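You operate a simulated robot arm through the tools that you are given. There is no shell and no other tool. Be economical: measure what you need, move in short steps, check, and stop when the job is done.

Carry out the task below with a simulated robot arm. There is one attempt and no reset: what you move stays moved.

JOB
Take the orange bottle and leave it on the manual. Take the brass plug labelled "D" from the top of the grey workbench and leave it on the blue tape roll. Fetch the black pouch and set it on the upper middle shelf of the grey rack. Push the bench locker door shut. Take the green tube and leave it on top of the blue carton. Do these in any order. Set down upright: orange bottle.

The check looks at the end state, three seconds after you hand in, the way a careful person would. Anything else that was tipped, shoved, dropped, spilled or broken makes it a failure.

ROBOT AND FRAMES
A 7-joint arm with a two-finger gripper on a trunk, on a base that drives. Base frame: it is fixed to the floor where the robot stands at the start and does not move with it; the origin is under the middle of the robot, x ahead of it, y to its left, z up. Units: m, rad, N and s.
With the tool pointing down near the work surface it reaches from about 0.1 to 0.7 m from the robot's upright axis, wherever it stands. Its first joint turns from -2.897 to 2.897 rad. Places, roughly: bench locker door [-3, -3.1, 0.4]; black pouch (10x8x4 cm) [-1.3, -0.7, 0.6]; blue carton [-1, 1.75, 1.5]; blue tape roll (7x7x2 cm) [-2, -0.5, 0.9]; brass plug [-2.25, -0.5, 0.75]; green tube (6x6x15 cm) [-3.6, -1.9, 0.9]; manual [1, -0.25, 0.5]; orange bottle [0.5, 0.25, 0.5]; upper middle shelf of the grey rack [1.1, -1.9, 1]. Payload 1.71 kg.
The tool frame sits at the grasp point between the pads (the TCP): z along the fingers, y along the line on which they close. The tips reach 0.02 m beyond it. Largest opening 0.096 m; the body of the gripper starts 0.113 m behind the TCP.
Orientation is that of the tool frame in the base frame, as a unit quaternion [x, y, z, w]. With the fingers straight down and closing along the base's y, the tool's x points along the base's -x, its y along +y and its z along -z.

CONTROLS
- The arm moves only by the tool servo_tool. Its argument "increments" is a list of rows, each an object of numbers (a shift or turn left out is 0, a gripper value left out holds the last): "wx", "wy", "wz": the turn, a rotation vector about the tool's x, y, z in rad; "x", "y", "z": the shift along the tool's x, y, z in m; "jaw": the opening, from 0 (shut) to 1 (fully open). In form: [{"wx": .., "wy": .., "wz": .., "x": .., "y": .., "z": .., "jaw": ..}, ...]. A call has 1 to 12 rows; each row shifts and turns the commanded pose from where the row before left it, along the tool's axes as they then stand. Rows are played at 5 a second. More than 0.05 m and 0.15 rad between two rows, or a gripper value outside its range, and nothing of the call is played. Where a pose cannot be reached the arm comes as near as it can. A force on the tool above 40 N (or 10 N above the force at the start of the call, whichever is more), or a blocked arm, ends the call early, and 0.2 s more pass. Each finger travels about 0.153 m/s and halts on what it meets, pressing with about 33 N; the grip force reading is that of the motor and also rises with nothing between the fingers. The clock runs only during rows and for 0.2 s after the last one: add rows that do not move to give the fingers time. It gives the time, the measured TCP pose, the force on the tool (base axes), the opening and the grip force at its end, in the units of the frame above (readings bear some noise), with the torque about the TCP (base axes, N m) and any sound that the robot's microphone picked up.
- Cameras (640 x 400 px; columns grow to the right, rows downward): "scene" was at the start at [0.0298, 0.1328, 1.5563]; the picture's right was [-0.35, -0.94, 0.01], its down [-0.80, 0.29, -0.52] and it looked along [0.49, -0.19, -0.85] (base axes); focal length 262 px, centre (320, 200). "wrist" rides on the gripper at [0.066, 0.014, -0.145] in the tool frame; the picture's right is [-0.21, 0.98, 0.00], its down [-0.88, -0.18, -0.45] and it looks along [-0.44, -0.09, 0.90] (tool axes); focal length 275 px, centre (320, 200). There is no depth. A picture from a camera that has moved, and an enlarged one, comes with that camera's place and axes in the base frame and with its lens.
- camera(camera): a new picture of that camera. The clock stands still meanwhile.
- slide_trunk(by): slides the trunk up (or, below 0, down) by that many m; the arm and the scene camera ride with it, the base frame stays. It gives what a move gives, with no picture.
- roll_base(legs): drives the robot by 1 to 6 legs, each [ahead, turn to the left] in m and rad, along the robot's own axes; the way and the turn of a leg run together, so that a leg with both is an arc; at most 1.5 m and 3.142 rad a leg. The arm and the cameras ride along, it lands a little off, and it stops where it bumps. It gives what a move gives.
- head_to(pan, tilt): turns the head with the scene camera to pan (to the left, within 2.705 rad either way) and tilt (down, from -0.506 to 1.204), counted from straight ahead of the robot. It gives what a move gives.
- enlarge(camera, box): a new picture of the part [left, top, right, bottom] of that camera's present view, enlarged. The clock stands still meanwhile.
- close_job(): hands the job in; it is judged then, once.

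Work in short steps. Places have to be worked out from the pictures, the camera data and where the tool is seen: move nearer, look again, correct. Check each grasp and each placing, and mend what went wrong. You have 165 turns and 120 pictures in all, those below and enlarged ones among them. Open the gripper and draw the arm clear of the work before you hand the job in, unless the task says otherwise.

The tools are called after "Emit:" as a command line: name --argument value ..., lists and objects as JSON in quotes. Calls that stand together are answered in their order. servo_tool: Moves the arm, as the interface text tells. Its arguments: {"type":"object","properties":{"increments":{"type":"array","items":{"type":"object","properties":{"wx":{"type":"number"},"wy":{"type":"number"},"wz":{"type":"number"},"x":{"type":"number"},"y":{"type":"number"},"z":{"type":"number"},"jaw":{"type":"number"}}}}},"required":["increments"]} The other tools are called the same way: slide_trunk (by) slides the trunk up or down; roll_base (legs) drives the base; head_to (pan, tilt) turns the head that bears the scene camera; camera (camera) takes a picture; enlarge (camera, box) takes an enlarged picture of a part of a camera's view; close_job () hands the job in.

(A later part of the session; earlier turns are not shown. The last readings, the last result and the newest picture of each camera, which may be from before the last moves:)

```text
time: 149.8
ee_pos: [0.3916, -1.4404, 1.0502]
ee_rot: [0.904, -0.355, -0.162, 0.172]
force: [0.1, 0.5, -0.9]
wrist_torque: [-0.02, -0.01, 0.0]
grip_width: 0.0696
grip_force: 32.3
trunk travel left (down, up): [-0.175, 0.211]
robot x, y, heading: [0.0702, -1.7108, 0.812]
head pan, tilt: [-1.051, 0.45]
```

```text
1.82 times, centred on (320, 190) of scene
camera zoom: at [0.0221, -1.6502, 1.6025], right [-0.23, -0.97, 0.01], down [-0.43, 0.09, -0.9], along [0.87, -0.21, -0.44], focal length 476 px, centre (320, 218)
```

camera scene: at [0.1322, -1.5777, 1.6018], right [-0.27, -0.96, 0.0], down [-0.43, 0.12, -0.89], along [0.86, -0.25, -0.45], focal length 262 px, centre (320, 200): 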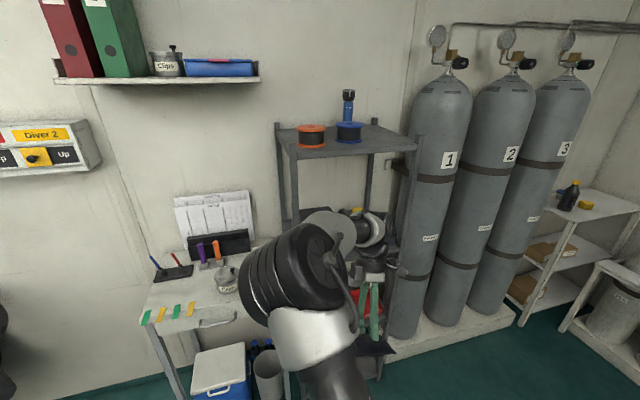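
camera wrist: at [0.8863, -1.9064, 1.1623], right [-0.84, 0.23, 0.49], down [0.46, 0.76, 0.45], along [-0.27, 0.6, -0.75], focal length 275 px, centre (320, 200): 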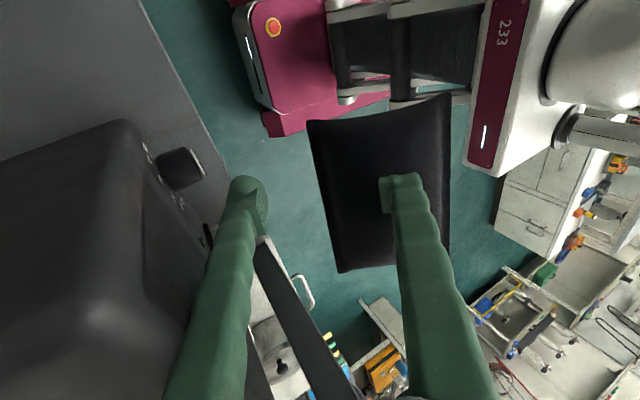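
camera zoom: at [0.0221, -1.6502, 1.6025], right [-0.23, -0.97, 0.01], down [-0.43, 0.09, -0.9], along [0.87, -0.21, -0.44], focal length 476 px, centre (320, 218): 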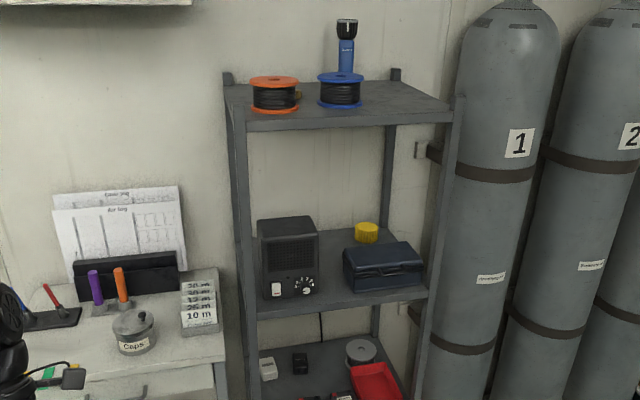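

Radio, lunchbox and the other items stand as before. The free spot on that shelf is behind the radio (x≈1.0–1.17, y≈-1.72…-2.0); it's best entered from the rack's left end over the desk, with a pitched tool. I raise the hand and move the robot to about (0.40, -1.48).

Emit:
servo_tool --increments '[{"x": -0.0068, "y": 0.017, "z": -0.0354}, {"x": -0.0068, "y": 0.017, "z": -0.0354}, {"x": -0.0068, "y": 0.017, "z": -0.0354}, {"x": -0.0068, "y": 0.017, "z": -0.0354}, {}]'

Emit:
roll_base --legs '[[0, -0.21], [0.38, 0]]'

Emit:
head_to --pan -0.9 --tilt 0.6

Emit:
camera --camera "scene"

```text
time: 151.0
ee_pos: [0.3915, -1.4413, 1.2088]
ee_rot: [0.904, -0.356, -0.163, 0.174]
force: [-0.3, 0.3, -0.7]
wrist_torque: [-0.04, 0.01, 0.02]
grip_width: 0.0692
grip_force: 32.8
trunk travel left (down, up): [-0.175, 0.211]
robot x, y, heading: [0.0692, -1.7121, 0.815]
head pan, tilt: [-1.051, 0.45]
```

```text
time: 154.4
ee_pos: [0.7517, -1.2978, 1.2075]
ee_rot: [0.862, -0.447, -0.18, 0.156]
force: [1.5, 0.2, -0.4]
wrist_torque: [-0.06, 0.01, 0.03]
grip_width: 0.0695
grip_force: 32.7
trunk travel left (down, up): [-0.175, 0.211]
robot x, y, heading: [0.3783, -1.4966, 0.61]
head pan, tilt: [-1.051, 0.45]
```

```text
time: 155.1
ee_pos: [0.7355, -1.3104, 1.2148]
ee_rot: [0.864, -0.447, -0.177, 0.148]
force: [0.0, -0.6, -1.0]
wrist_torque: [0.05, -0.12, -0.01]
grip_width: 0.0692
grip_force: 33.3
trunk travel left (down, up): [-0.175, 0.211]
robot x, y, heading: [0.3778, -1.4943, 0.61]
head pan, tilt: [-0.901, 0.6]
```

```text
56 pictures are left
camera scene: at [0.3456, -1.4149, 1.5889], right [-0.29, -0.96, 0.01], down [-0.55, 0.16, -0.82], along [0.78, -0.24, -0.57], focal length 262 px, centre (320, 200)
```

scene: 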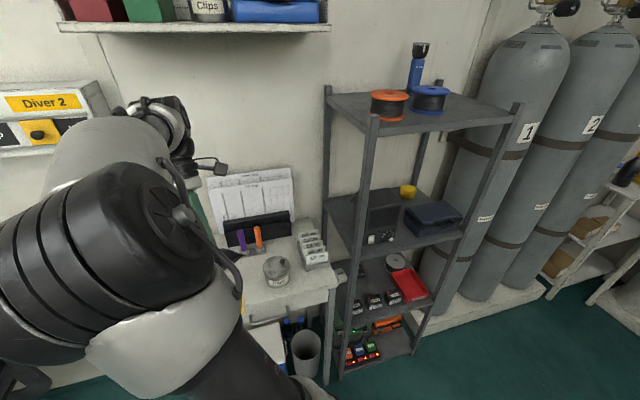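

Good view. I enlarge the shelf to measure the free area.

Emit:
enlarge --camera "scene" --box '[310, 80, 530, 260]'

```text
2.22 times, centred on (420, 170) of scene
camera zoom: at [0.3456, -1.4149, 1.5889], right [-0.29, -0.96, 0.01], down [-0.55, 0.16, -0.82], along [0.78, -0.24, -0.57], focal length 581 px, centre (98, 267)
```

zoom: 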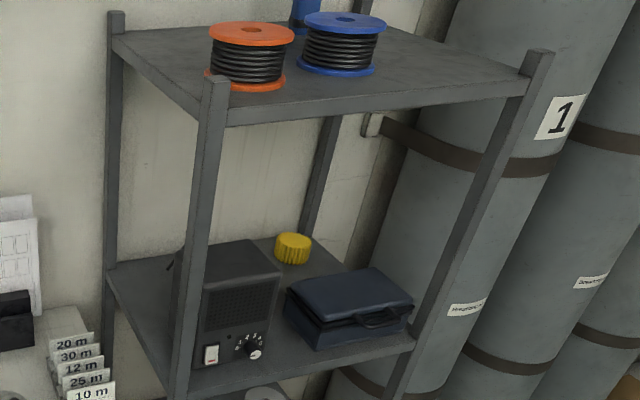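

The free area behind the radio is confirmed: x 1.01–1.17, y -1.72…-2.0. I square up and get a little closer.

Emit:
roll_base --legs '[[0, -0.6], [0.09, 0]]'

```text
time: 158.1
ee_pos: [0.8418, -1.5372, 1.2232]
ee_rot: [0.698, -0.681, -0.206, 0.08]
force: [0.9, -0.2, 1.1]
wrist_torque: [-0.02, 0.0, 0.02]
grip_width: 0.0692
grip_force: 32.9
trunk travel left (down, up): [-0.175, 0.211]
robot x, y, heading: [0.4669, -1.4955, 0.02]
head pan, tilt: [-0.901, 0.6]
```

I rotate the tool to point towards -y and 55° downward, the pose for entering the rack's left end.

Emit:
servo_tool --increments '[{"wx": 0.0665, "wy": 0.122, "wz": -0.0293}, {"wx": 0.0665, "wy": 0.122, "wz": -0.0293}, {"wx": 0.0665, "wy": 0.122, "wz": -0.0293}, {"wx": 0.0665, "wy": 0.122, "wz": -0.0293}, {"wx": 0.0665, "wy": 0.122, "wz": -0.0293}, {"wx": 0.0665, "wy": 0.122, "wz": -0.0293}, {"wx": 0.0665, "wy": 0.122, "wz": -0.0293}, {}]'

Emit:
head_to --pan -0.4 --tilt 0.55

Emit:
camera --camera "scene"

```text
time: 159.9
ee_pos: [0.8591, -1.5383, 1.2182]
ee_rot: [0.785, -0.541, 0.244, 0.177]
force: [0.1, -0.4, -1.0]
wrist_torque: [0.0, 0.01, -0.01]
grip_width: 0.0695
grip_force: 33.0
trunk travel left (down, up): [-0.175, 0.211]
robot x, y, heading: [0.472, -1.4945, 0.021]
head pan, tilt: [-0.901, 0.6]
```

```text
time: 160.8
ee_pos: [0.8637, -1.5379, 1.2165]
ee_rot: [0.785, -0.541, 0.242, 0.178]
force: [-0.4, 0.2, -1.6]
wrist_torque: [0.01, -0.04, 0.01]
grip_width: 0.0694
grip_force: 33.0
trunk travel left (down, up): [-0.175, 0.211]
robot x, y, heading: [0.4666, -1.4984, 0.017]
head pan, tilt: [-0.4, 0.55]
```

```text
54 pictures are left
camera scene: at [0.515, -1.3738, 1.5929], right [-0.37, -0.93, 0.01], down [-0.5, 0.2, -0.85], along [0.78, -0.32, -0.53], focal length 262 px, centre (320, 200)
```

scene: 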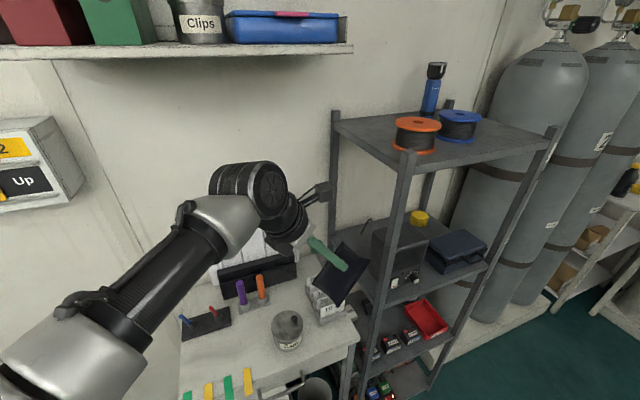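

Reorientation worked and the view is clear. I move +x to x≈1.10 above the desk, before entering the rack end.

Emit:
servo_tool --increments '[{"x": 0.0031, "y": -0.0387, "z": 0.0115}, {"x": 0.0031, "y": -0.0387, "z": 0.0115}, {"x": 0.0031, "y": -0.0387, "z": 0.0115}, {"x": 0.0031, "y": -0.0387, "z": 0.0115}, {"x": 0.0031, "y": -0.0387, "z": 0.0115}, {"x": 0.0031, "y": -0.0387, "z": 0.0115}, {}]'

Emit:
camera --camera "scene"

```text
time: 162.4
ee_pos: [1.0997, -1.5093, 1.1668]
ee_rot: [0.785, -0.542, 0.241, 0.178]
force: [0.6, 0.3, -0.2]
wrist_torque: [0.01, -0.04, 0.02]
grip_width: 0.0695
grip_force: 33.0
trunk travel left (down, up): [-0.175, 0.211]
robot x, y, heading: [0.469, -1.4956, 0.02]
head pan, tilt: [-0.4, 0.55]
```

```text
53 pictures are left
camera scene: at [0.516, -1.3736, 1.5929], right [-0.37, -0.93, 0.01], down [-0.5, 0.19, -0.84], along [0.78, -0.32, -0.54], focal length 262 px, centre (320, 200)
```

scene: 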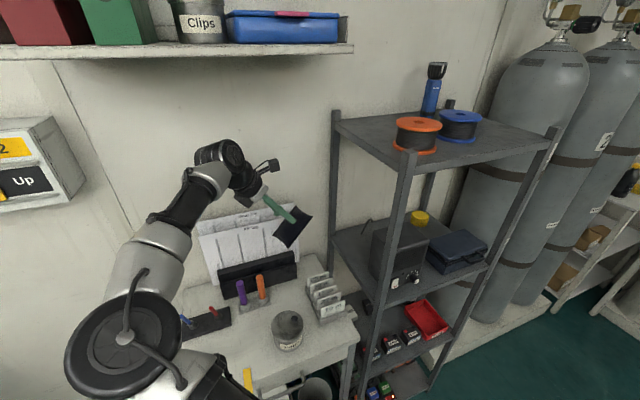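

Now I move towards the rack end, to y≈-1.70, z≈1.08.

Emit:
servo_tool --increments '[{"x": 0.0172, "y": 0.0114, "z": 0.0299}, {"x": 0.0172, "y": 0.0114, "z": 0.0299}, {"x": 0.0172, "y": 0.0114, "z": 0.0299}, {"x": 0.0172, "y": 0.0114, "z": 0.0299}, {"x": 0.0172, "y": 0.0114, "z": 0.0299}, {"x": 0.0172, "y": 0.0114, "z": 0.0299}, {}]'

Emit:
camera --camera "scene"

```text
time: 164.0
ee_pos: [1.1017, -1.7102, 1.0786]
ee_rot: [0.785, -0.542, 0.241, 0.178]
force: [1.0, 0.4, -0.9]
wrist_torque: [0.0, -0.03, -0.01]
grip_width: 0.0693
grip_force: 33.6
trunk travel left (down, up): [-0.175, 0.211]
robot x, y, heading: [0.4697, -1.4964, 0.019]
head pan, tilt: [-0.4, 0.55]
```

```text
52 pictures are left
camera scene: at [0.5164, -1.3738, 1.5929], right [-0.37, -0.93, 0.01], down [-0.5, 0.19, -0.84], along [0.78, -0.32, -0.54], focal length 262 px, centre (320, 200)
```

scene: 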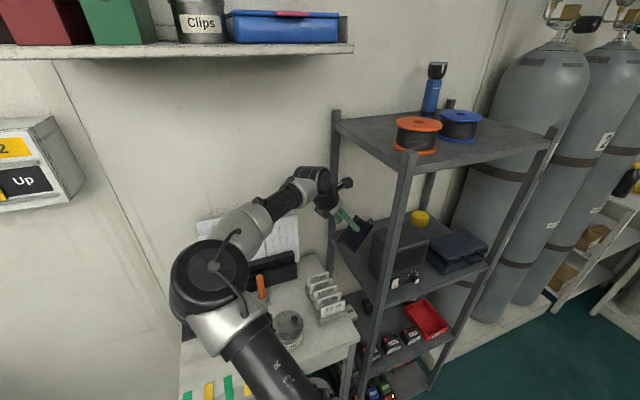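

On course. I go further in and down to y≈-1.80, z≈1.02.

Emit:
servo_tool --increments '[{"x": 0.0089, "y": 0.0076, "z": 0.024}, {"x": 0.0089, "y": 0.0076, "z": 0.024}, {"x": 0.0089, "y": 0.0076, "z": 0.024}, {"x": 0.0089, "y": 0.0076, "z": 0.024}, {}]'

Emit:
enlarge --camera "scene" --box '[160, 130, 480, 330]'

```text
time: 165.2
ee_pos: [1.1015, -1.7998, 1.0209]
ee_rot: [0.786, -0.54, 0.242, 0.178]
force: [0.3, 0.2, -0.2]
wrist_torque: [0.03, -0.01, 0.03]
grip_width: 0.0692
grip_force: 33.3
trunk travel left (down, up): [-0.175, 0.211]
robot x, y, heading: [0.4694, -1.492, 0.019]
head pan, tilt: [-0.4, 0.55]
```

```text
2.00 times, centred on (320, 230) of scene
camera zoom: at [0.5164, -1.3738, 1.5929], right [-0.37, -0.93, 0.01], down [-0.5, 0.19, -0.84], along [0.78, -0.32, -0.54], focal length 523 px, centre (320, 140)
```

zoom: 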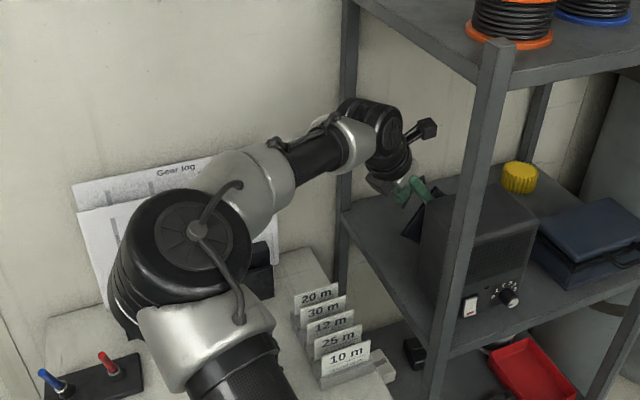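

The pouch is behind the radio just over the shelf. I lower until contact.

Emit:
servo_tool --increments '[{"x": -0.0046, "z": 0.0065}, {"x": -0.0046, "z": 0.0065}, {}]'

Emit:
servo_tool --increments '[{"x": -0.0035, "z": 0.0049}, {}]'

```text
time: 166.0
ee_pos: [1.1002, -1.7977, 1.0049]
ee_rot: [0.785, -0.542, 0.241, 0.18]
force: [-0.1, -0.2, -1.5]
wrist_torque: [0.0, 0.02, 0.0]
grip_width: 0.0691
grip_force: 33.1
trunk travel left (down, up): [-0.175, 0.211]
robot x, y, heading: [0.4725, -1.4955, 0.019]
head pan, tilt: [-0.4, 0.55]
```

```text
time: 166.6
ee_pos: [1.0994, -1.7989, 1.0001]
ee_rot: [0.785, -0.542, 0.241, 0.179]
force: [0.7, -0.1, -1.2]
wrist_torque: [0.02, 0.01, 0.01]
grip_width: 0.0692
grip_force: 32.6
trunk travel left (down, up): [-0.175, 0.211]
robot x, y, heading: [0.4735, -1.4971, 0.018]
head pan, tilt: [-0.4, 0.55]
```

Emit:
servo_tool --increments '[{"x": -0.0035, "z": 0.0049}, {"x": -0.0023, "z": 0.0033}, {}]'

Emit:
servo_tool --increments '[{"x": -0.0035, "z": 0.0049}, {}]'

```text
time: 167.4
ee_pos: [1.1, -1.8001, 0.9956]
ee_rot: [0.783, -0.542, 0.247, 0.18]
force: [7.8, -4.2, 37.0]
wrist_torque: [1.11, -0.38, -0.1]
grip_width: 0.0693
grip_force: 33.1
trunk travel left (down, up): [-0.175, 0.211]
robot x, y, heading: [0.4701, -1.4918, 0.017]
head pan, tilt: [-0.4, 0.55]
```

```text
time: 167.8
ee_pos: [1.0855, -1.8013, 1.0031]
ee_rot: [0.781, -0.543, 0.253, 0.175]
force: [0.1, -1.5, 0.0]
wrist_torque: [0.01, -0.04, 0.04]
grip_width: 0.0697
grip_force: 33.1
trunk travel left (down, up): [-0.175, 0.211]
robot x, y, heading: [0.4701, -1.4931, 0.017]
head pan, tilt: [-0.4, 0.55]
stopped in row 1: the force on the tool passed its limit at 51 N (the readings are from after the stop); the commanded pose is now the measured one
```

Contact felt at the pouch's near edge (TCP z≈0.997). It's now a few mm above; I open.

Emit:
servo_tool --increments '[{"jaw": 0.8}, {"jaw": 0.95}, {"jaw": 1}, {}]'

Emit:
camera --camera "wrist"

```text
time: 168.8
ee_pos: [1.0872, -1.8022, 1.0011]
ee_rot: [0.782, -0.542, 0.254, 0.176]
force: [0.9, 0.3, 0.3]
wrist_torque: [-0.02, -0.04, 0.01]
grip_width: 0.0961
grip_force: 0.1
trunk travel left (down, up): [-0.175, 0.211]
robot x, y, heading: [0.4692, -1.495, 0.019]
head pan, tilt: [-0.4, 0.55]
```

```text
50 pictures are left
camera wrist: at [1.0627, -1.7773, 1.1563], right [-0.98, -0.19, -0.12], down [-0.17, 0.97, -0.16], along [0.15, -0.13, -0.98], focal length 275 px, centre (320, 200)
```

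wrist: 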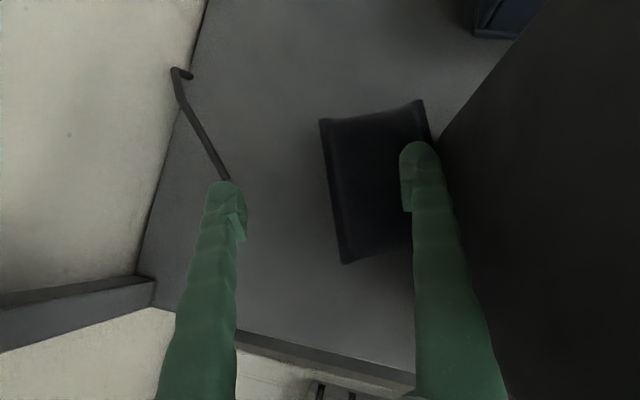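

The pouch lies flat on the shelf behind the radio. I retreat along the tool axis and then out over the desk.

Emit:
servo_tool --increments '[{"z": -0.02}, {"z": -0.03}, {"x": -0.025, "y": -0.012, "z": -0.025}, {"x": -0.025, "y": -0.012, "z": -0.025}, {"x": -0.025, "y": -0.012, "z": -0.025}, {"x": -0.025, "y": -0.012, "z": -0.025}, {"x": -0.02, "y": -0.01, "z": -0.035}, {"x": -0.02, "y": -0.01, "z": -0.035}, {"x": -0.02, "y": -0.01, "z": -0.035}, {"z": -0.04}]'

Emit:
enlarge --camera "scene" --box '[160, 100, 540, 330]'

```text
time: 171.0
ee_pos: [1.0526, -1.4908, 1.1457]
ee_rot: [0.781, -0.542, 0.254, 0.177]
force: [-1.1, -0.4, 0.7]
wrist_torque: [0.0, -0.01, -0.02]
grip_width: 0.096
grip_force: 0.1
trunk travel left (down, up): [-0.175, 0.211]
robot x, y, heading: [0.4717, -1.4958, 0.011]
head pan, tilt: [-0.4, 0.55]
```

```text
1.68 times, centred on (350, 215) of scene
camera zoom: at [0.5158, -1.3734, 1.5929], right [-0.37, -0.93, 0.01], down [-0.5, 0.19, -0.84], along [0.78, -0.32, -0.53], focal length 440 px, centre (270, 175)
```

zoom: 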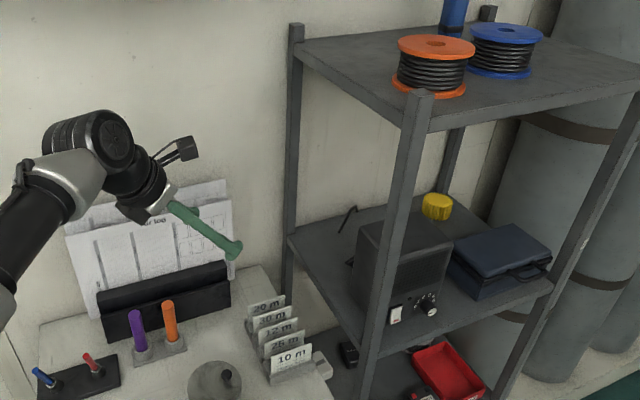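

The shelf items are undisturbed and the pouch is placed. I retract the arm and reverse from the rack.

Emit:
servo_tool --increments '[{"x": 0.01, "y": 0.03, "z": -0.03}, {"x": 0.01, "y": 0.03, "z": -0.03}, {"x": 0.01, "y": 0.03, "z": -0.02}, {"x": 0.01, "y": 0.03}, {"y": 0.03}]'

Emit:
roll_base --legs '[[-0.32, 0], [0, 1.87], [1.1, 0], [1.1, 0]]'

```text
time: 172.2
ee_pos: [0.9074, -1.532, 1.2346]
ee_rot: [0.782, -0.542, 0.254, 0.175]
force: [-0.2, 1.0, -0.4]
wrist_torque: [0.04, 0.0, 0.0]
grip_width: 0.0962
grip_force: 0.1
trunk travel left (down, up): [-0.175, 0.211]
robot x, y, heading: [0.4719, -1.4937, 0.017]
head pan, tilt: [-0.4, 0.55]
```

```text
time: 191.1
ee_pos: [-0.627, 1.0295, 1.2346]
ee_rot: [0.901, 0.305, 0.293, -0.1]
force: [1.1, -0.4, 0.1]
wrist_torque: [-0.01, 0.0, -0.04]
grip_width: 0.0961
grip_force: 0.1
trunk travel left (down, up): [-0.175, 0.211]
robot x, y, heading: [-0.5342, 0.6005, 1.881]
head pan, tilt: [-0.4, 0.55]
```

I'm near the +y bench; I look at the blue carton on its wall shelf and the corridor ahead.

Emit:
head_to --pan 0.2 --tilt 0.2

Emit:
camera --camera "scene"

Emit:
head_to --pan 1.3 --tilt 0.6

Emit:
camera --camera "scene"

```text
time: 192.1
ee_pos: [-0.6199, 1.0103, 1.2406]
ee_rot: [0.901, 0.303, 0.291, -0.107]
force: [0.1, -0.1, 0.3]
wrist_torque: [0.01, 0.05, 0.0]
grip_width: 0.096
grip_force: 0.1
trunk travel left (down, up): [-0.175, 0.211]
robot x, y, heading: [-0.5336, 0.6021, 1.876]
head pan, tilt: [0.201, 0.201]
```

```text
48 pictures are left
camera scene: at [-0.7172, 0.601, 1.625], right [0.87, 0.49, 0.0], down [0.1, -0.19, -0.98], along [-0.48, 0.85, -0.22], focal length 262 px, centre (320, 200)
```

scene: 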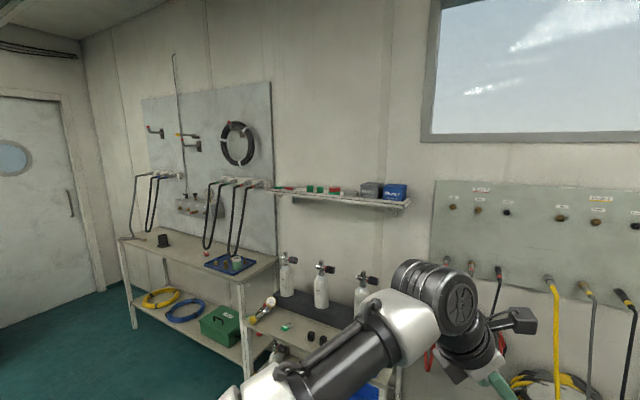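

```text
time: 193.4
ee_pos: [-0.6202, 1.0106, 1.2394]
ee_rot: [0.901, 0.302, 0.292, -0.106]
force: [-0.2, -0.5, 0.7]
wrist_torque: [0.01, 0.0, 0.0]
grip_width: 0.0959
grip_force: 0.2
trunk travel left (down, up): [-0.175, 0.211]
robot x, y, heading: [-0.5347, 0.5989, 1.884]
head pan, tilt: [1.3, 0.6]
```

```text
47 pictures are left
camera scene: at [-0.7598, 0.5163, 1.5893], right [-0.04, 1.0, -0.02], down [0.57, 0.01, -0.82], along [-0.82, -0.04, -0.57], focal length 262 px, centre (320, 200)
```

scene: 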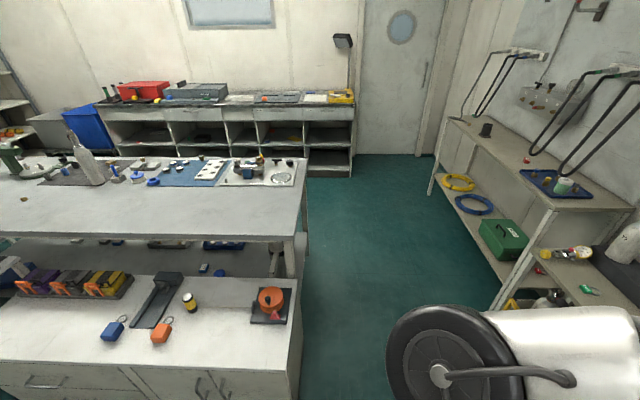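

Corridor is clear along y≈1.0 and the aisle behind the workbench spans x≈-2.25…-3.55. I drive around into it.

Emit:
roll_base --legs '[[0, 0.72], [0.78, 0], [0, 0.54], [1.45, 0]]'

```text
time: 209.2
ee_pos: [-3.0884, 1.0303, 1.2404]
ee_rot: [0.544, 0.78, 0.171, -0.26]
force: [-0.6, -0.3, 0.3]
wrist_torque: [-0.01, 0.03, -0.02]
grip_width: 0.0958
grip_force: 0.1
trunk travel left (down, up): [-0.175, 0.211]
robot x, y, heading: [-2.6666, 0.9929, -3.128]
head pan, tilt: [1.3, 0.6]
```

Now down the aisle and turn to face the workbench from its back side.

Emit:
roll_base --legs '[[0, 1.55], [1.4, 0], [0, 1.57]]'

Emit:
head_to --pan 0.0 --tilt 0.9

Emit:
camera --camera "scene"

```text
time: 225.5
ee_pos: [-2.2805, -0.4103, 1.2454]
ee_rot: [0.772, -0.553, 0.263, 0.168]
force: [-0.2, 0.3, 0.5]
wrist_torque: [-0.01, -0.01, 0.0]
grip_width: 0.0961
grip_force: 0.0
trunk travel left (down, up): [-0.175, 0.211]
robot x, y, heading: [-2.679, -0.3685, -0.005]
head pan, tilt: [1.3, 0.6]
```

```text
time: 227.0
ee_pos: [-2.2993, -0.4105, 1.2525]
ee_rot: [0.77, -0.555, 0.269, 0.163]
force: [0.7, 0.4, -0.4]
wrist_torque: [0.01, 0.0, 0.0]
grip_width: 0.0958
grip_force: 0.0
trunk travel left (down, up): [-0.175, 0.211]
robot x, y, heading: [-2.6815, -0.3683, 0.004]
head pan, tilt: [0.0, 0.901]
```

```text
46 pictures are left
camera scene: at [-2.6398, -0.2144, 1.5637], right [0.0, -1.0, 0.0], down [-0.79, 0.0, -0.61], along [0.61, 0.0, -0.79], focal length 262 px, centre (320, 200)
```

scene: 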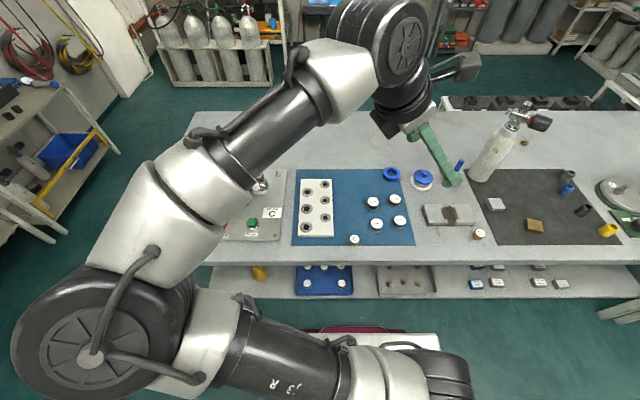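

I enlarge the workbench top to read the plug labels.

Emit:
enlarge --camera "scene" --box '[330, 150, 510, 260]'

```text
3.56 times, centred on (420, 205) of scene
camera zoom: at [-2.6398, -0.2144, 1.5637], right [0.0, -1.0, 0.0], down [-0.79, 0.0, -0.61], along [0.61, 0.0, -0.79], focal length 930 px, centre (-36, 182)
```

zoom: 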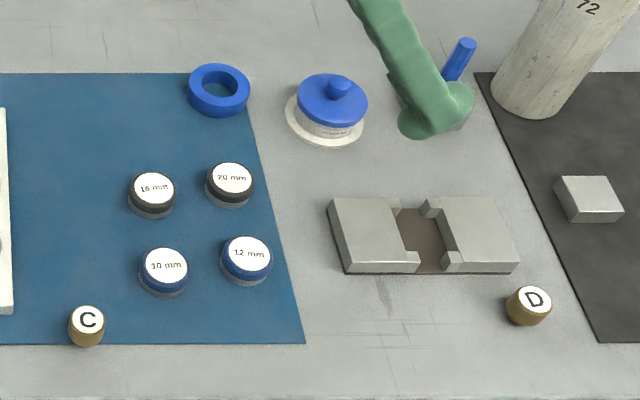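

D is the right-hand brass plug at ≈(-2.243, -0.69); tape roll at ≈(-1.984, -0.476), bench top ≈0.855. I bring the tool to the nominal straight-down pose.

Emit:
servo_tool --increments '[{"wx": -0.0454, "wy": -0.0275, "wz": 0.13}, {"wx": -0.0454, "wy": -0.0275, "wz": 0.13}, {"wx": -0.0454, "wy": -0.0275, "wz": 0.13}, {"wx": -0.0454, "wy": -0.0275, "wz": 0.13}, {"wx": -0.0454, "wy": -0.0275, "wz": 0.13}, {"wx": -0.0454, "wy": -0.0275, "wz": 0.13}, {"wx": -0.0454, "wy": -0.0275, "wz": 0.13}]'

Emit:
servo_tool --increments '[{"wx": -0.0454, "wy": -0.0275, "wz": 0.13}, {"wx": -0.0454, "wy": -0.0275, "wz": 0.13}, {"wx": -0.0454, "wy": -0.0275, "wz": 0.13}, {"wx": -0.0454, "wy": -0.0275, "wz": 0.13}, {"wx": -0.0454, "wy": -0.0275, "wz": 0.13}, {"wx": -0.0454, "wy": -0.0275, "wz": 0.13}, {"wx": -0.0454, "wy": -0.0275, "wz": 0.13}]'

```text
time: 228.6
ee_pos: [-2.299, -0.4102, 1.2522]
ee_rot: [-0.436, 0.882, -0.152, -0.094]
force: [0.7, -0.7, 0.1]
wrist_torque: [0.0, 0.0, -0.01]
grip_width: 0.0957
grip_force: 0.1
trunk travel left (down, up): [-0.175, 0.211]
robot x, y, heading: [-2.6769, -0.3721, -0.005]
head pan, tilt: [0.0, 0.901]
```

```text
time: 230.2
ee_pos: [-2.3, -0.41, 1.2521]
ee_rot: [0.002, 1.0, 0.0, 0.0]
force: [-0.4, -0.2, -0.2]
wrist_torque: [0.0, -0.01, -0.01]
grip_width: 0.0959
grip_force: 0.1
trunk travel left (down, up): [-0.175, 0.211]
robot x, y, heading: [-2.6795, -0.3693, -0.006]
head pan, tilt: [0.0, 0.901]
```

Nominal pose reached. I move over plug D and down to z≈1.0 for a close look.

Emit:
servo_tool --increments '[{"x": -0.0081, "y": -0.04}, {"x": -0.0081, "y": -0.04}, {"x": -0.0081, "y": -0.04}, {"x": -0.0081, "y": -0.04}, {"x": -0.0081, "y": -0.04}, {"x": -0.0081, "y": -0.04}, {"x": -0.0081, "y": -0.04}, {"z": 0.05}, {"z": 0.05}, {"z": 0.05}, {"z": 0.05}, {"z": 0.04}]'

Emit:
camera --camera "wrist"

```text
time: 232.8
ee_pos: [-2.2451, -0.6893, 1.0109]
ee_rot: [0.001, 1.0, -0.001, 0.0]
force: [-0.4, 0.6, -1.4]
wrist_torque: [0.0, -0.04, 0.0]
grip_width: 0.096
grip_force: 0.1
trunk travel left (down, up): [-0.175, 0.211]
robot x, y, heading: [-2.6796, -0.3698, -0.008]
head pan, tilt: [0.0, 0.901]
```

```text
44 pictures are left
camera wrist: at [-2.3097, -0.6759, 1.1544], right [0.21, 0.98, 0.0], down [0.88, -0.18, 0.44], along [0.43, -0.09, -0.9], focal length 275 px, centre (320, 200)
```

wrist: 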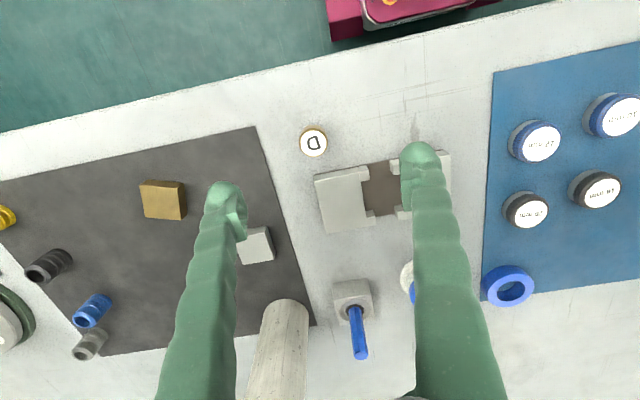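

D is right under: (-2.247, -0.692). I descend to z≈0.92 and check.

Emit:
servo_tool --increments '[{"x": 0.002, "y": -0.003, "z": 0.03}, {"z": 0.03}, {"z": 0.03}, {}]'

Emit:
camera --camera "wrist"

```text
time: 233.8
ee_pos: [-2.2454, -0.6934, 0.9212]
ee_rot: [0.001, 1.0, -0.001, 0.0]
force: [-0.5, 0.1, 1.0]
wrist_torque: [0.01, -0.01, 0.0]
grip_width: 0.0958
grip_force: 0.1
trunk travel left (down, up): [-0.175, 0.211]
robot x, y, heading: [-2.6809, -0.3671, -0.005]
head pan, tilt: [0.0, 0.901]
```

```text
43 pictures are left
camera wrist: at [-2.3118, -0.6793, 1.0649], right [0.21, 0.98, 0.0], down [0.88, -0.19, 0.44], along [0.43, -0.09, -0.9], focal length 275 px, centre (320, 200)
```

wrist: 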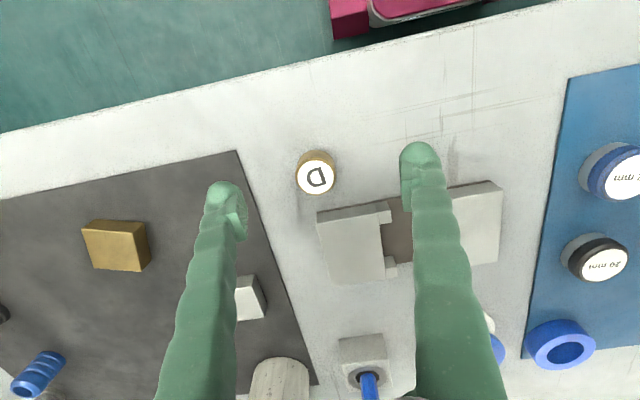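

Well aligned. I descend to z≈0.884 and close gently.

Emit:
servo_tool --increments '[{"y": -0.003, "z": 0.015}, {"z": 0.012}, {"z": 0.01}, {}]'

Emit:
servo_tool --increments '[{"jaw": 0.6}, {"jaw": 0.3}, {"jaw": 0.2}, {"jaw": 0.1}, {"jaw": 0.1}, {"jaw": 0.1}]'

Emit:
camera --camera "wrist"

```text
time: 234.8
ee_pos: [-2.2469, -0.6948, 0.8855]
ee_rot: [0.002, 1.0, -0.001, 0.0]
force: [1.1, -0.8, 0.3]
wrist_torque: [-0.01, 0.0, -0.01]
grip_width: 0.096
grip_force: 0.1
trunk travel left (down, up): [-0.175, 0.211]
robot x, y, heading: [-2.6801, -0.3668, -0.001]
head pan, tilt: [0.0, 0.901]
```

```text
time: 236.2
ee_pos: [-2.2456, -0.696, 0.8856]
ee_rot: [0.001, 1.0, -0.001, 0.0]
force: [0.1, 0.1, 0.0]
wrist_torque: [0.03, 0.0, 0.02]
grip_width: 0.0282
grip_force: 33.0
trunk travel left (down, up): [-0.175, 0.211]
robot x, y, heading: [-2.6777, -0.3685, -0.003]
head pan, tilt: [0.0, 0.901]
```

```text
42 pictures are left
camera wrist: at [-2.312, -0.682, 1.0292], right [0.21, 0.98, 0.0], down [0.88, -0.19, 0.44], along [0.43, -0.09, -0.9], focal length 275 px, centre (320, 200)
```

wrist: 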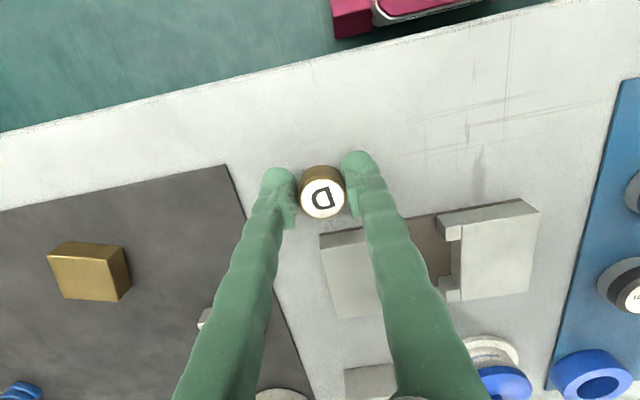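

Gripped (0.028 wide). I lift and carry it toward the tape roll.

Emit:
servo_tool --increments '[{"z": -0.04}, {"z": -0.05}, {"z": -0.05}, {"x": -0.03, "y": 0.035}, {"x": -0.03, "y": 0.035}, {"x": -0.03, "y": 0.035}, {"x": -0.03, "y": 0.035}, {"x": -0.03, "y": 0.035}, {"x": -0.03, "y": 0.035}, {"x": -0.03}, {}]'

Emit:
camera --camera "wrist"

Emit:
enlarge --camera "scene" --box '[330, 120, 510, 230]'

```text
time: 238.6
ee_pos: [-2.034, -0.4886, 1.0246]
ee_rot: [0.002, 1.0, 0.001, -0.001]
force: [-0.5, 0.0, -0.7]
wrist_torque: [0.04, 0.04, -0.03]
grip_width: 0.0283
grip_force: 33.2
trunk travel left (down, up): [-0.175, 0.211]
robot x, y, heading: [-2.6767, -0.3682, -0.005]
head pan, tilt: [0.0, 0.901]
```

```text
41 pictures are left
camera wrist: at [-2.0999, -0.4739, 1.169], right [0.21, 0.98, 0.0], down [0.88, -0.19, 0.44], along [0.43, -0.09, -0.9], focal length 275 px, centre (320, 200)
```

wrist: 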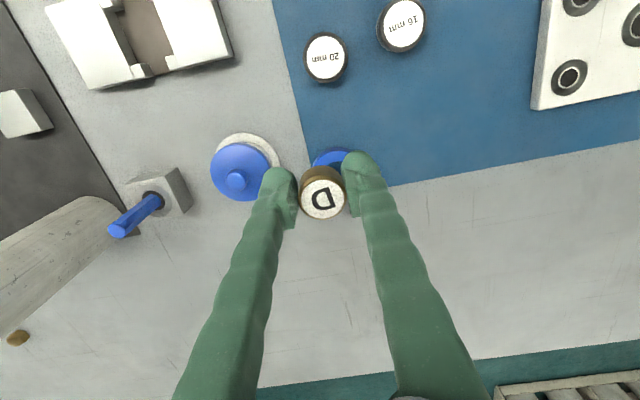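

```text
3.56 times, centred on (420, 175) of scene
camera zoom: at [-2.6393, -0.2148, 1.5638], right [0.0, -1.0, 0.0], down [-0.79, 0.0, -0.61], along [0.61, 0.0, -0.79], focal length 930 px, centre (-36, 289)
```

zoom: 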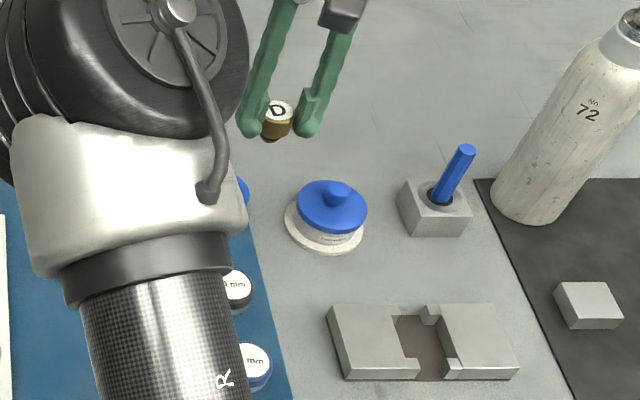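

The plug hides the tape roll; I move 7 cm further ahead temporarily to see the roll fully.

Emit:
servo_tool --increments '[{"x": -0.035}, {"x": -0.035}, {}]'

Emit:
enlarge --camera "wrist" --box '[240, 50, 440, 230]'

```text
time: 239.5
ee_pos: [-1.9783, -0.4827, 1.0397]
ee_rot: [-0.001, 1.0, 0.002, 0.007]
force: [-0.8, 1.0, 0.3]
wrist_torque: [-0.04, -0.1, 0.0]
grip_width: 0.028
grip_force: 33.1
trunk travel left (down, up): [-0.175, 0.211]
robot x, y, heading: [-2.6788, -0.3659, -0.003]
head pan, tilt: [0.0, 0.901]
stopped in row 3: the arm was blocked; the commanded pose is now the measured one
```

```text
2.22 times, centred on (340, 140) of wrist
camera zoom: at [-2.0457, -0.4711, 1.1837], right [0.21, 0.98, 0.01], down [0.87, -0.19, 0.46], along [0.45, -0.09, -0.89], focal length 612 px, centre (276, 333)
```

zoom: 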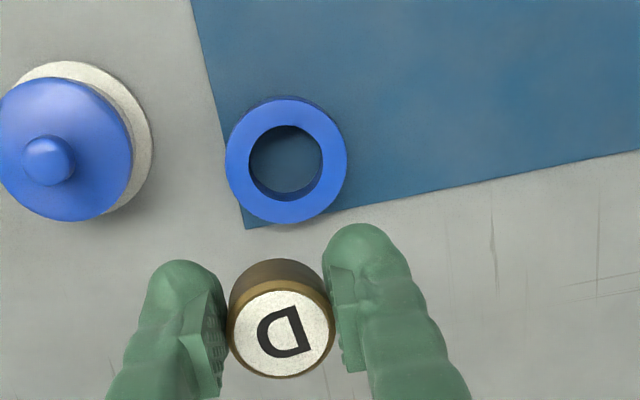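

Tape roll centre is (-1.983, -0.477), hole radius ≈1.9 cm, so I'll put the plug on the ring's near (-x) band at (-2.009, -0.477). I move there and lower.

Emit:
servo_tool --increments '[{"x": 0.031, "y": 0.006, "wy": 0.014}, {}, {"z": 0.04}, {"z": 0.04}, {"z": 0.02}, {}]'

Emit:
enlarge --camera "wrist" --box '[240, 100, 440, 280]'

```text
time: 240.9
ee_pos: [-2.0094, -0.4788, 0.9371]
ee_rot: [0.001, 1.0, 0.0, -0.001]
force: [0.6, 0.1, -2.0]
wrist_torque: [0.01, -0.02, 0.01]
grip_width: 0.028
grip_force: 33.3
trunk travel left (down, up): [-0.175, 0.211]
robot x, y, heading: [-2.6775, -0.3672, -0.001]
head pan, tilt: [0.0, 0.901]
```

```text
2.22 times, centred on (340, 190) of wrist
camera zoom: at [-2.0744, -0.4658, 1.0803], right [0.21, 0.98, 0.0], down [0.88, -0.19, 0.44], along [0.43, -0.09, -0.9], focal length 612 px, centre (276, 222)
```

zoom: 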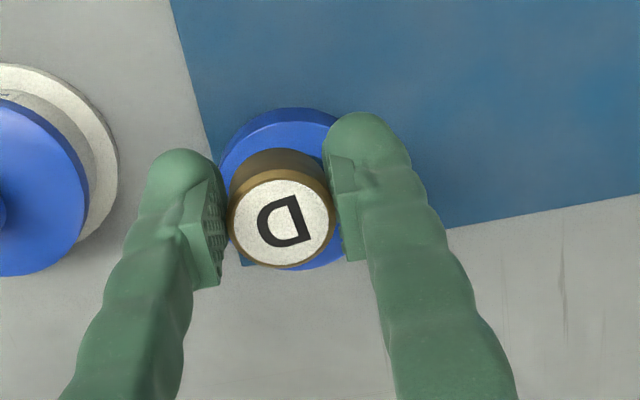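

Geometry checks out: it will land on the near band. I lower in small steps.

Emit:
servo_tool --increments '[{"z": 0.012}, {"z": 0.009}, {"z": 0.004}, {}]'

Emit:
servo_tool --increments '[{"z": 0.003}, {}]'

```text
time: 241.9
ee_pos: [-2.0081, -0.479, 0.9113]
ee_rot: [0.001, 1.0, 0.001, -0.001]
force: [-0.5, 0.2, -0.1]
wrist_torque: [-0.03, 0.0, 0.0]
grip_width: 0.0281
grip_force: 33.2
trunk travel left (down, up): [-0.175, 0.211]
robot x, y, heading: [-2.6849, -0.3662, -0.004]
head pan, tilt: [0.0, 0.901]
```

```text
time: 242.5
ee_pos: [-2.0068, -0.4796, 0.9085]
ee_rot: [0.001, 1.0, 0.002, -0.001]
force: [0.1, -0.8, -0.9]
wrist_torque: [-0.02, 0.0, -0.02]
grip_width: 0.0281
grip_force: 32.6
trunk travel left (down, up): [-0.175, 0.211]
robot x, y, heading: [-2.6786, -0.3677, -0.007]
head pan, tilt: [0.0, 0.901]
```

Emit:
servo_tool --increments '[{"z": 0.003}, {}]'

Emit:
servo_tool --increments '[{"z": 0.003}, {}]'

Emit:
enlarge --camera "wrist" --box '[240, 100, 440, 280]'

```text
time: 243.1
ee_pos: [-2.0091, -0.4799, 0.9062]
ee_rot: [0.001, 1.0, 0.001, -0.001]
force: [-0.1, -0.9, 8.4]
wrist_torque: [-0.01, -0.11, 0.02]
grip_width: 0.028
grip_force: 32.9
trunk travel left (down, up): [-0.175, 0.211]
robot x, y, heading: [-2.6791, -0.3678, -0.002]
head pan, tilt: [0.0, 0.901]
```

```text
time: 243.7
ee_pos: [-2.0092, -0.4801, 0.9069]
ee_rot: [0.001, 1.0, 0.0, 0.001]
force: [3.4, -0.8, 27.2]
wrist_torque: [-0.03, -0.33, 0.02]
grip_width: 0.0284
grip_force: 33.4
trunk travel left (down, up): [-0.175, 0.211]
robot x, y, heading: [-2.68, -0.3677, -0.008]
head pan, tilt: [0.0, 0.901]
```

```text
2.22 times, centred on (340, 190) of wrist
camera zoom: at [-2.0746, -0.4666, 1.0497], right [0.21, 0.98, 0.0], down [0.88, -0.19, 0.45], along [0.44, -0.09, -0.89], focal length 612 px, centre (276, 222)
```

zoom: 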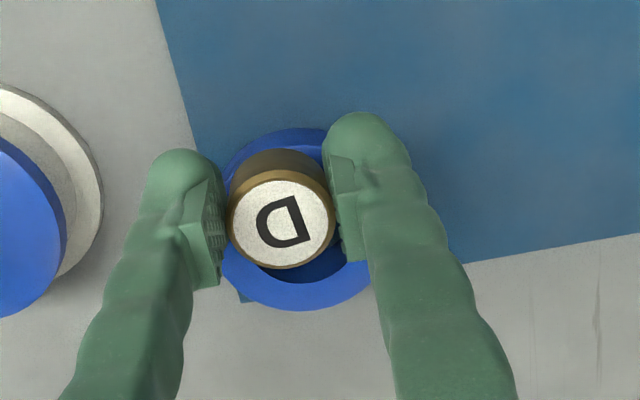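

Contact, but the torque puts the pressure 12 mm toward the roll's centre, so I lift slightly, shift 6 mm inward and feel again.

Emit:
servo_tool --increments '[{"z": -0.012}, {"x": -0.006}, {"z": 0.006}, {"z": 0.003}, {}]'

Emit:
servo_tool --increments '[{"z": 0.002}, {}]'

```text
time: 244.9
ee_pos: [-2.0012, -0.4794, 0.9057]
ee_rot: [0.0, 1.0, 0.001, -0.001]
force: [-0.1, 0.5, -0.8]
wrist_torque: [-0.01, -0.01, -0.01]
grip_width: 0.0282
grip_force: 32.5
trunk travel left (down, up): [-0.175, 0.211]
robot x, y, heading: [-2.6803, -0.3653, -0.004]
head pan, tilt: [0.0, 0.901]
```

```text
time: 245.5
ee_pos: [-2.0029, -0.4789, 0.9065]
ee_rot: [0.001, 1.0, 0.001, 0.0]
force: [1.2, 2.1, 14.5]
wrist_torque: [0.2, -0.26, 0.03]
grip_width: 0.0279
grip_force: 32.9
trunk travel left (down, up): [-0.175, 0.211]
robot x, y, heading: [-2.6812, -0.3664, -0.0]
head pan, tilt: [0.0, 0.901]
```

The roll supports the plug across, so the near-band spot at radius ≈2.5 cm is stable either way. I go back 4 mm, lower to light contact and release.

Emit:
servo_tool --increments '[{"z": -0.008}, {"x": 0.004}, {"z": 0.005}, {"z": 0.002}, {}]'

Emit:
servo_tool --increments '[{"jaw": 0.35}, {"jaw": 0.45}, {"jaw": 0.6}, {}]'

Emit:
enlarge --camera "wrist" --box '[240, 100, 440, 280]'

```text
time: 246.7
ee_pos: [-2.0045, -0.4796, 0.9053]
ee_rot: [0.0, 1.0, 0.001, -0.001]
force: [0.0, 0.4, 11.4]
wrist_torque: [-0.05, -0.08, 0.02]
grip_width: 0.0277
grip_force: 33.3
trunk travel left (down, up): [-0.175, 0.211]
robot x, y, heading: [-2.6803, -0.3663, -0.004]
head pan, tilt: [0.0, 0.901]
```

```text
time: 247.7
ee_pos: [-2.0064, -0.4788, 0.9044]
ee_rot: [0.001, 1.0, 0.001, -0.002]
force: [-0.1, 0.6, -0.5]
wrist_torque: [0.0, 0.0, -0.01]
grip_width: 0.0576
grip_force: 0.1
trunk travel left (down, up): [-0.175, 0.211]
robot x, y, heading: [-2.6781, -0.3716, -0.006]
head pan, tilt: [0.0, 0.901]
```

```text
2.22 times, centred on (340, 190) of wrist
camera zoom: at [-2.0705, -0.4668, 1.0488], right [0.21, 0.98, 0.0], down [0.88, -0.19, 0.44], along [0.43, -0.09, -0.9], focal length 612 px, centre (276, 222)
```

zoom: 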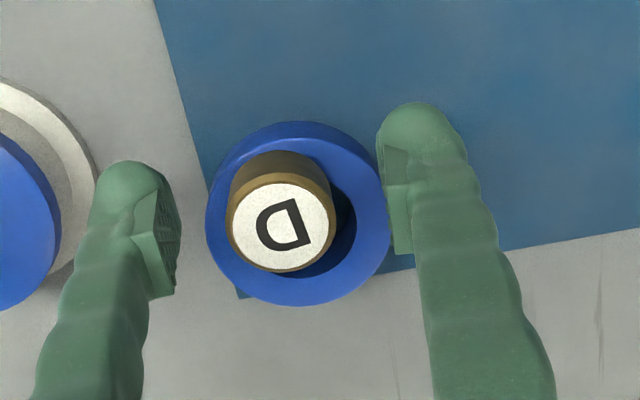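

The plug stands on the roll. I rise and look again to confirm it's stable.

Emit:
servo_tool --increments '[{"z": -0.02, "jaw": 0.7}, {"z": -0.04}, {"z": -0.05}, {"z": -0.05}, {"z": -0.05}, {"x": 0.04}, {"x": 0.04}]'

Emit:
enlarge --camera "wrist" --box '[220, 160, 420, 340]'

```text
time: 249.3
ee_pos: [-2.086, -0.4791, 1.1158]
ee_rot: [0.0, 1.0, 0.003, -0.001]
force: [-0.4, 0.2, -0.1]
wrist_torque: [-0.05, -0.01, 0.02]
grip_width: 0.0671
grip_force: 0.1
trunk travel left (down, up): [-0.175, 0.211]
robot x, y, heading: [-2.6757, -0.3696, -0.005]
head pan, tilt: [0.0, 0.901]
```

```text
2.22 times, centred on (320, 250) of wrist
camera zoom: at [-2.1517, -0.4665, 1.2602], right [0.21, 0.98, 0.0], down [0.88, -0.19, 0.44], along [0.43, -0.09, -0.9], focal length 612 px, centre (320, 89)
```

zoom: 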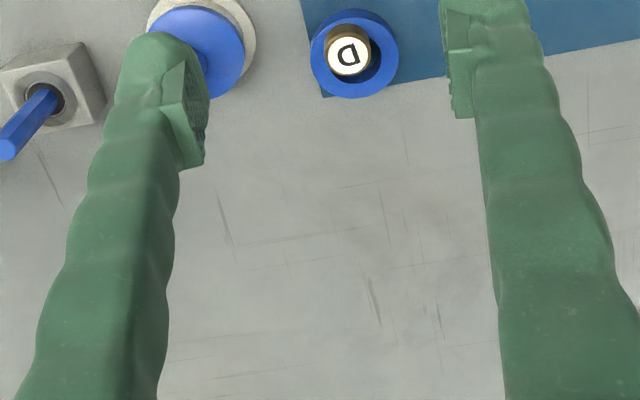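

Plug D sits on the tape roll. Now I look toward the green tube and the locker door.

Emit:
head_to --pan -2.1 --tilt 0.5

Emit:
camera --camera "scene"

Emit:
head_to --pan -1.6 --tilt 0.5

Emit:
camera --camera "scene"

```text
time: 251.3
ee_pos: [-2.0851, -0.4806, 1.1148]
ee_rot: [0.001, 1.0, 0.002, -0.002]
force: [-0.1, -0.1, 0.0]
wrist_torque: [0.0, 0.01, 0.02]
grip_width: 0.0671
grip_force: 0.0
trunk travel left (down, up): [-0.175, 0.211]
robot x, y, heading: [-2.6832, -0.369, -0.003]
head pan, tilt: [-2.1, 0.499]
```

```text
34 pictures are left
camera scene: at [-2.7604, -0.2926, 1.5996], right [-0.86, 0.51, 0.01], down [0.23, 0.41, -0.88], along [-0.45, -0.76, -0.47], focal length 262 px, centre (320, 200)
```

scene: 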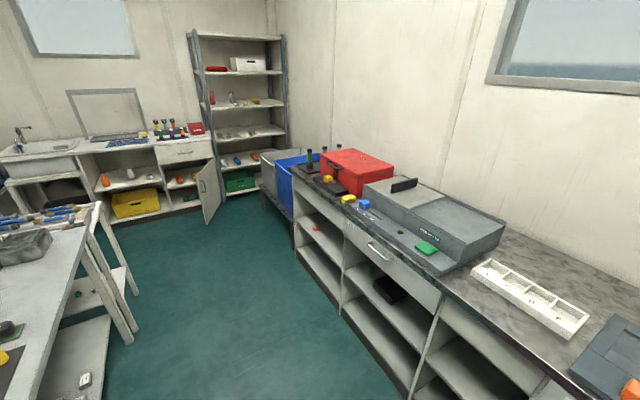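

```text
time: 252.2
ee_pos: [-2.085, -0.4803, 1.1147]
ee_rot: [0.001, 1.0, 0.001, -0.002]
force: [-0.2, 0.7, -0.2]
wrist_torque: [0.02, 0.05, -0.01]
grip_width: 0.0671
grip_force: 0.0
trunk travel left (down, up): [-0.175, 0.211]
robot x, y, heading: [-2.6784, -0.3639, -0.004]
head pan, tilt: [-1.6, 0.499]
```

```text
33 pictures are left
camera scene: at [-2.7174, -0.3051, 1.5989], right [-1.0, 0.03, 0.02], down [0.0, 0.48, -0.88], along [-0.04, -0.88, -0.48], focal length 262 px, centre (320, 200)
```

scene: 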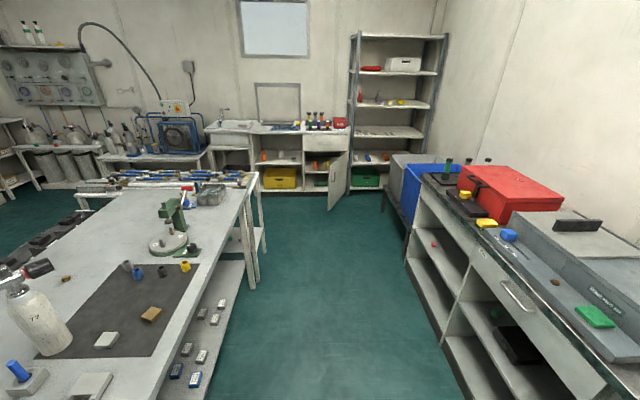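

Next the green tube at the end of the back counter. I retract, then drive down the aisle to about (-2.95, -1.75) facing -x.

Emit:
servo_tool --increments '[{"x": 0.04, "z": -0.02}, {"x": 0.04, "z": -0.02}, {"x": 0.04, "z": -0.02}, {"x": 0.03, "z": -0.02}]'

Emit:
roll_base --legs '[[0, -1.76], [1.41, 0], [0, -1.38]]'

Emit:
head_to --pan -0.1 --tilt 0.8

Emit:
camera --camera "scene"

```text
time: 253.2
ee_pos: [-2.2377, -0.4802, 1.1952]
ee_rot: [0.001, 1.0, 0.001, -0.001]
force: [0.1, -0.6, -0.5]
wrist_torque: [-0.01, -0.06, 0.03]
grip_width: 0.0672
grip_force: 0.0
trunk travel left (down, up): [-0.175, 0.211]
robot x, y, heading: [-2.6803, -0.3661, -0.006]
head pan, tilt: [-1.6, 0.499]
```

```text
time: 269.9
ee_pos: [-3.4091, -1.6142, 1.1957]
ee_rot: [1.0, -0.012, 0.001, 0.003]
force: [-0.2, 1.2, -0.3]
wrist_torque: [-0.01, 0.0, -0.02]
grip_width: 0.0667
grip_force: 0.1
trunk travel left (down, up): [-0.175, 0.211]
robot x, y, heading: [-2.9701, -1.7401, 3.115]
head pan, tilt: [-1.6, 0.499]
```

```text
time: 271.5
ee_pos: [-3.3922, -1.6147, 1.2012]
ee_rot: [1.0, -0.01, -0.007, 0.003]
force: [0.1, 0.2, 1.0]
wrist_torque: [0.0, 0.0, -0.05]
grip_width: 0.067
grip_force: 0.0
trunk travel left (down, up): [-0.175, 0.211]
robot x, y, heading: [-2.9676, -1.7403, 3.113]
head pan, tilt: [-0.099, 0.799]
```

```text
32 pictures are left
camera scene: at [-3.019, -1.8859, 1.5715], right [0.12, 0.99, 0.0], down [0.72, -0.09, -0.69], along [-0.68, 0.09, -0.73], focal length 262 px, centre (320, 200)
```

scene: 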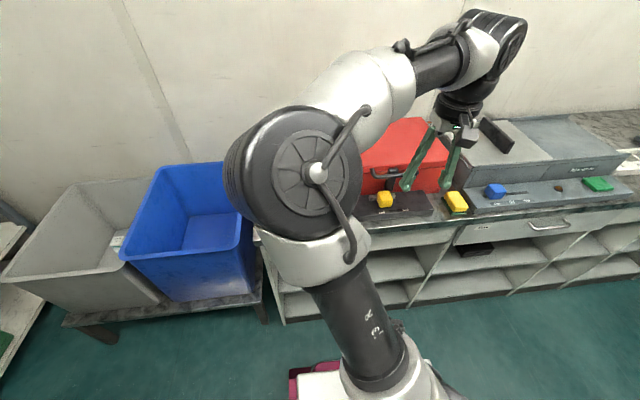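

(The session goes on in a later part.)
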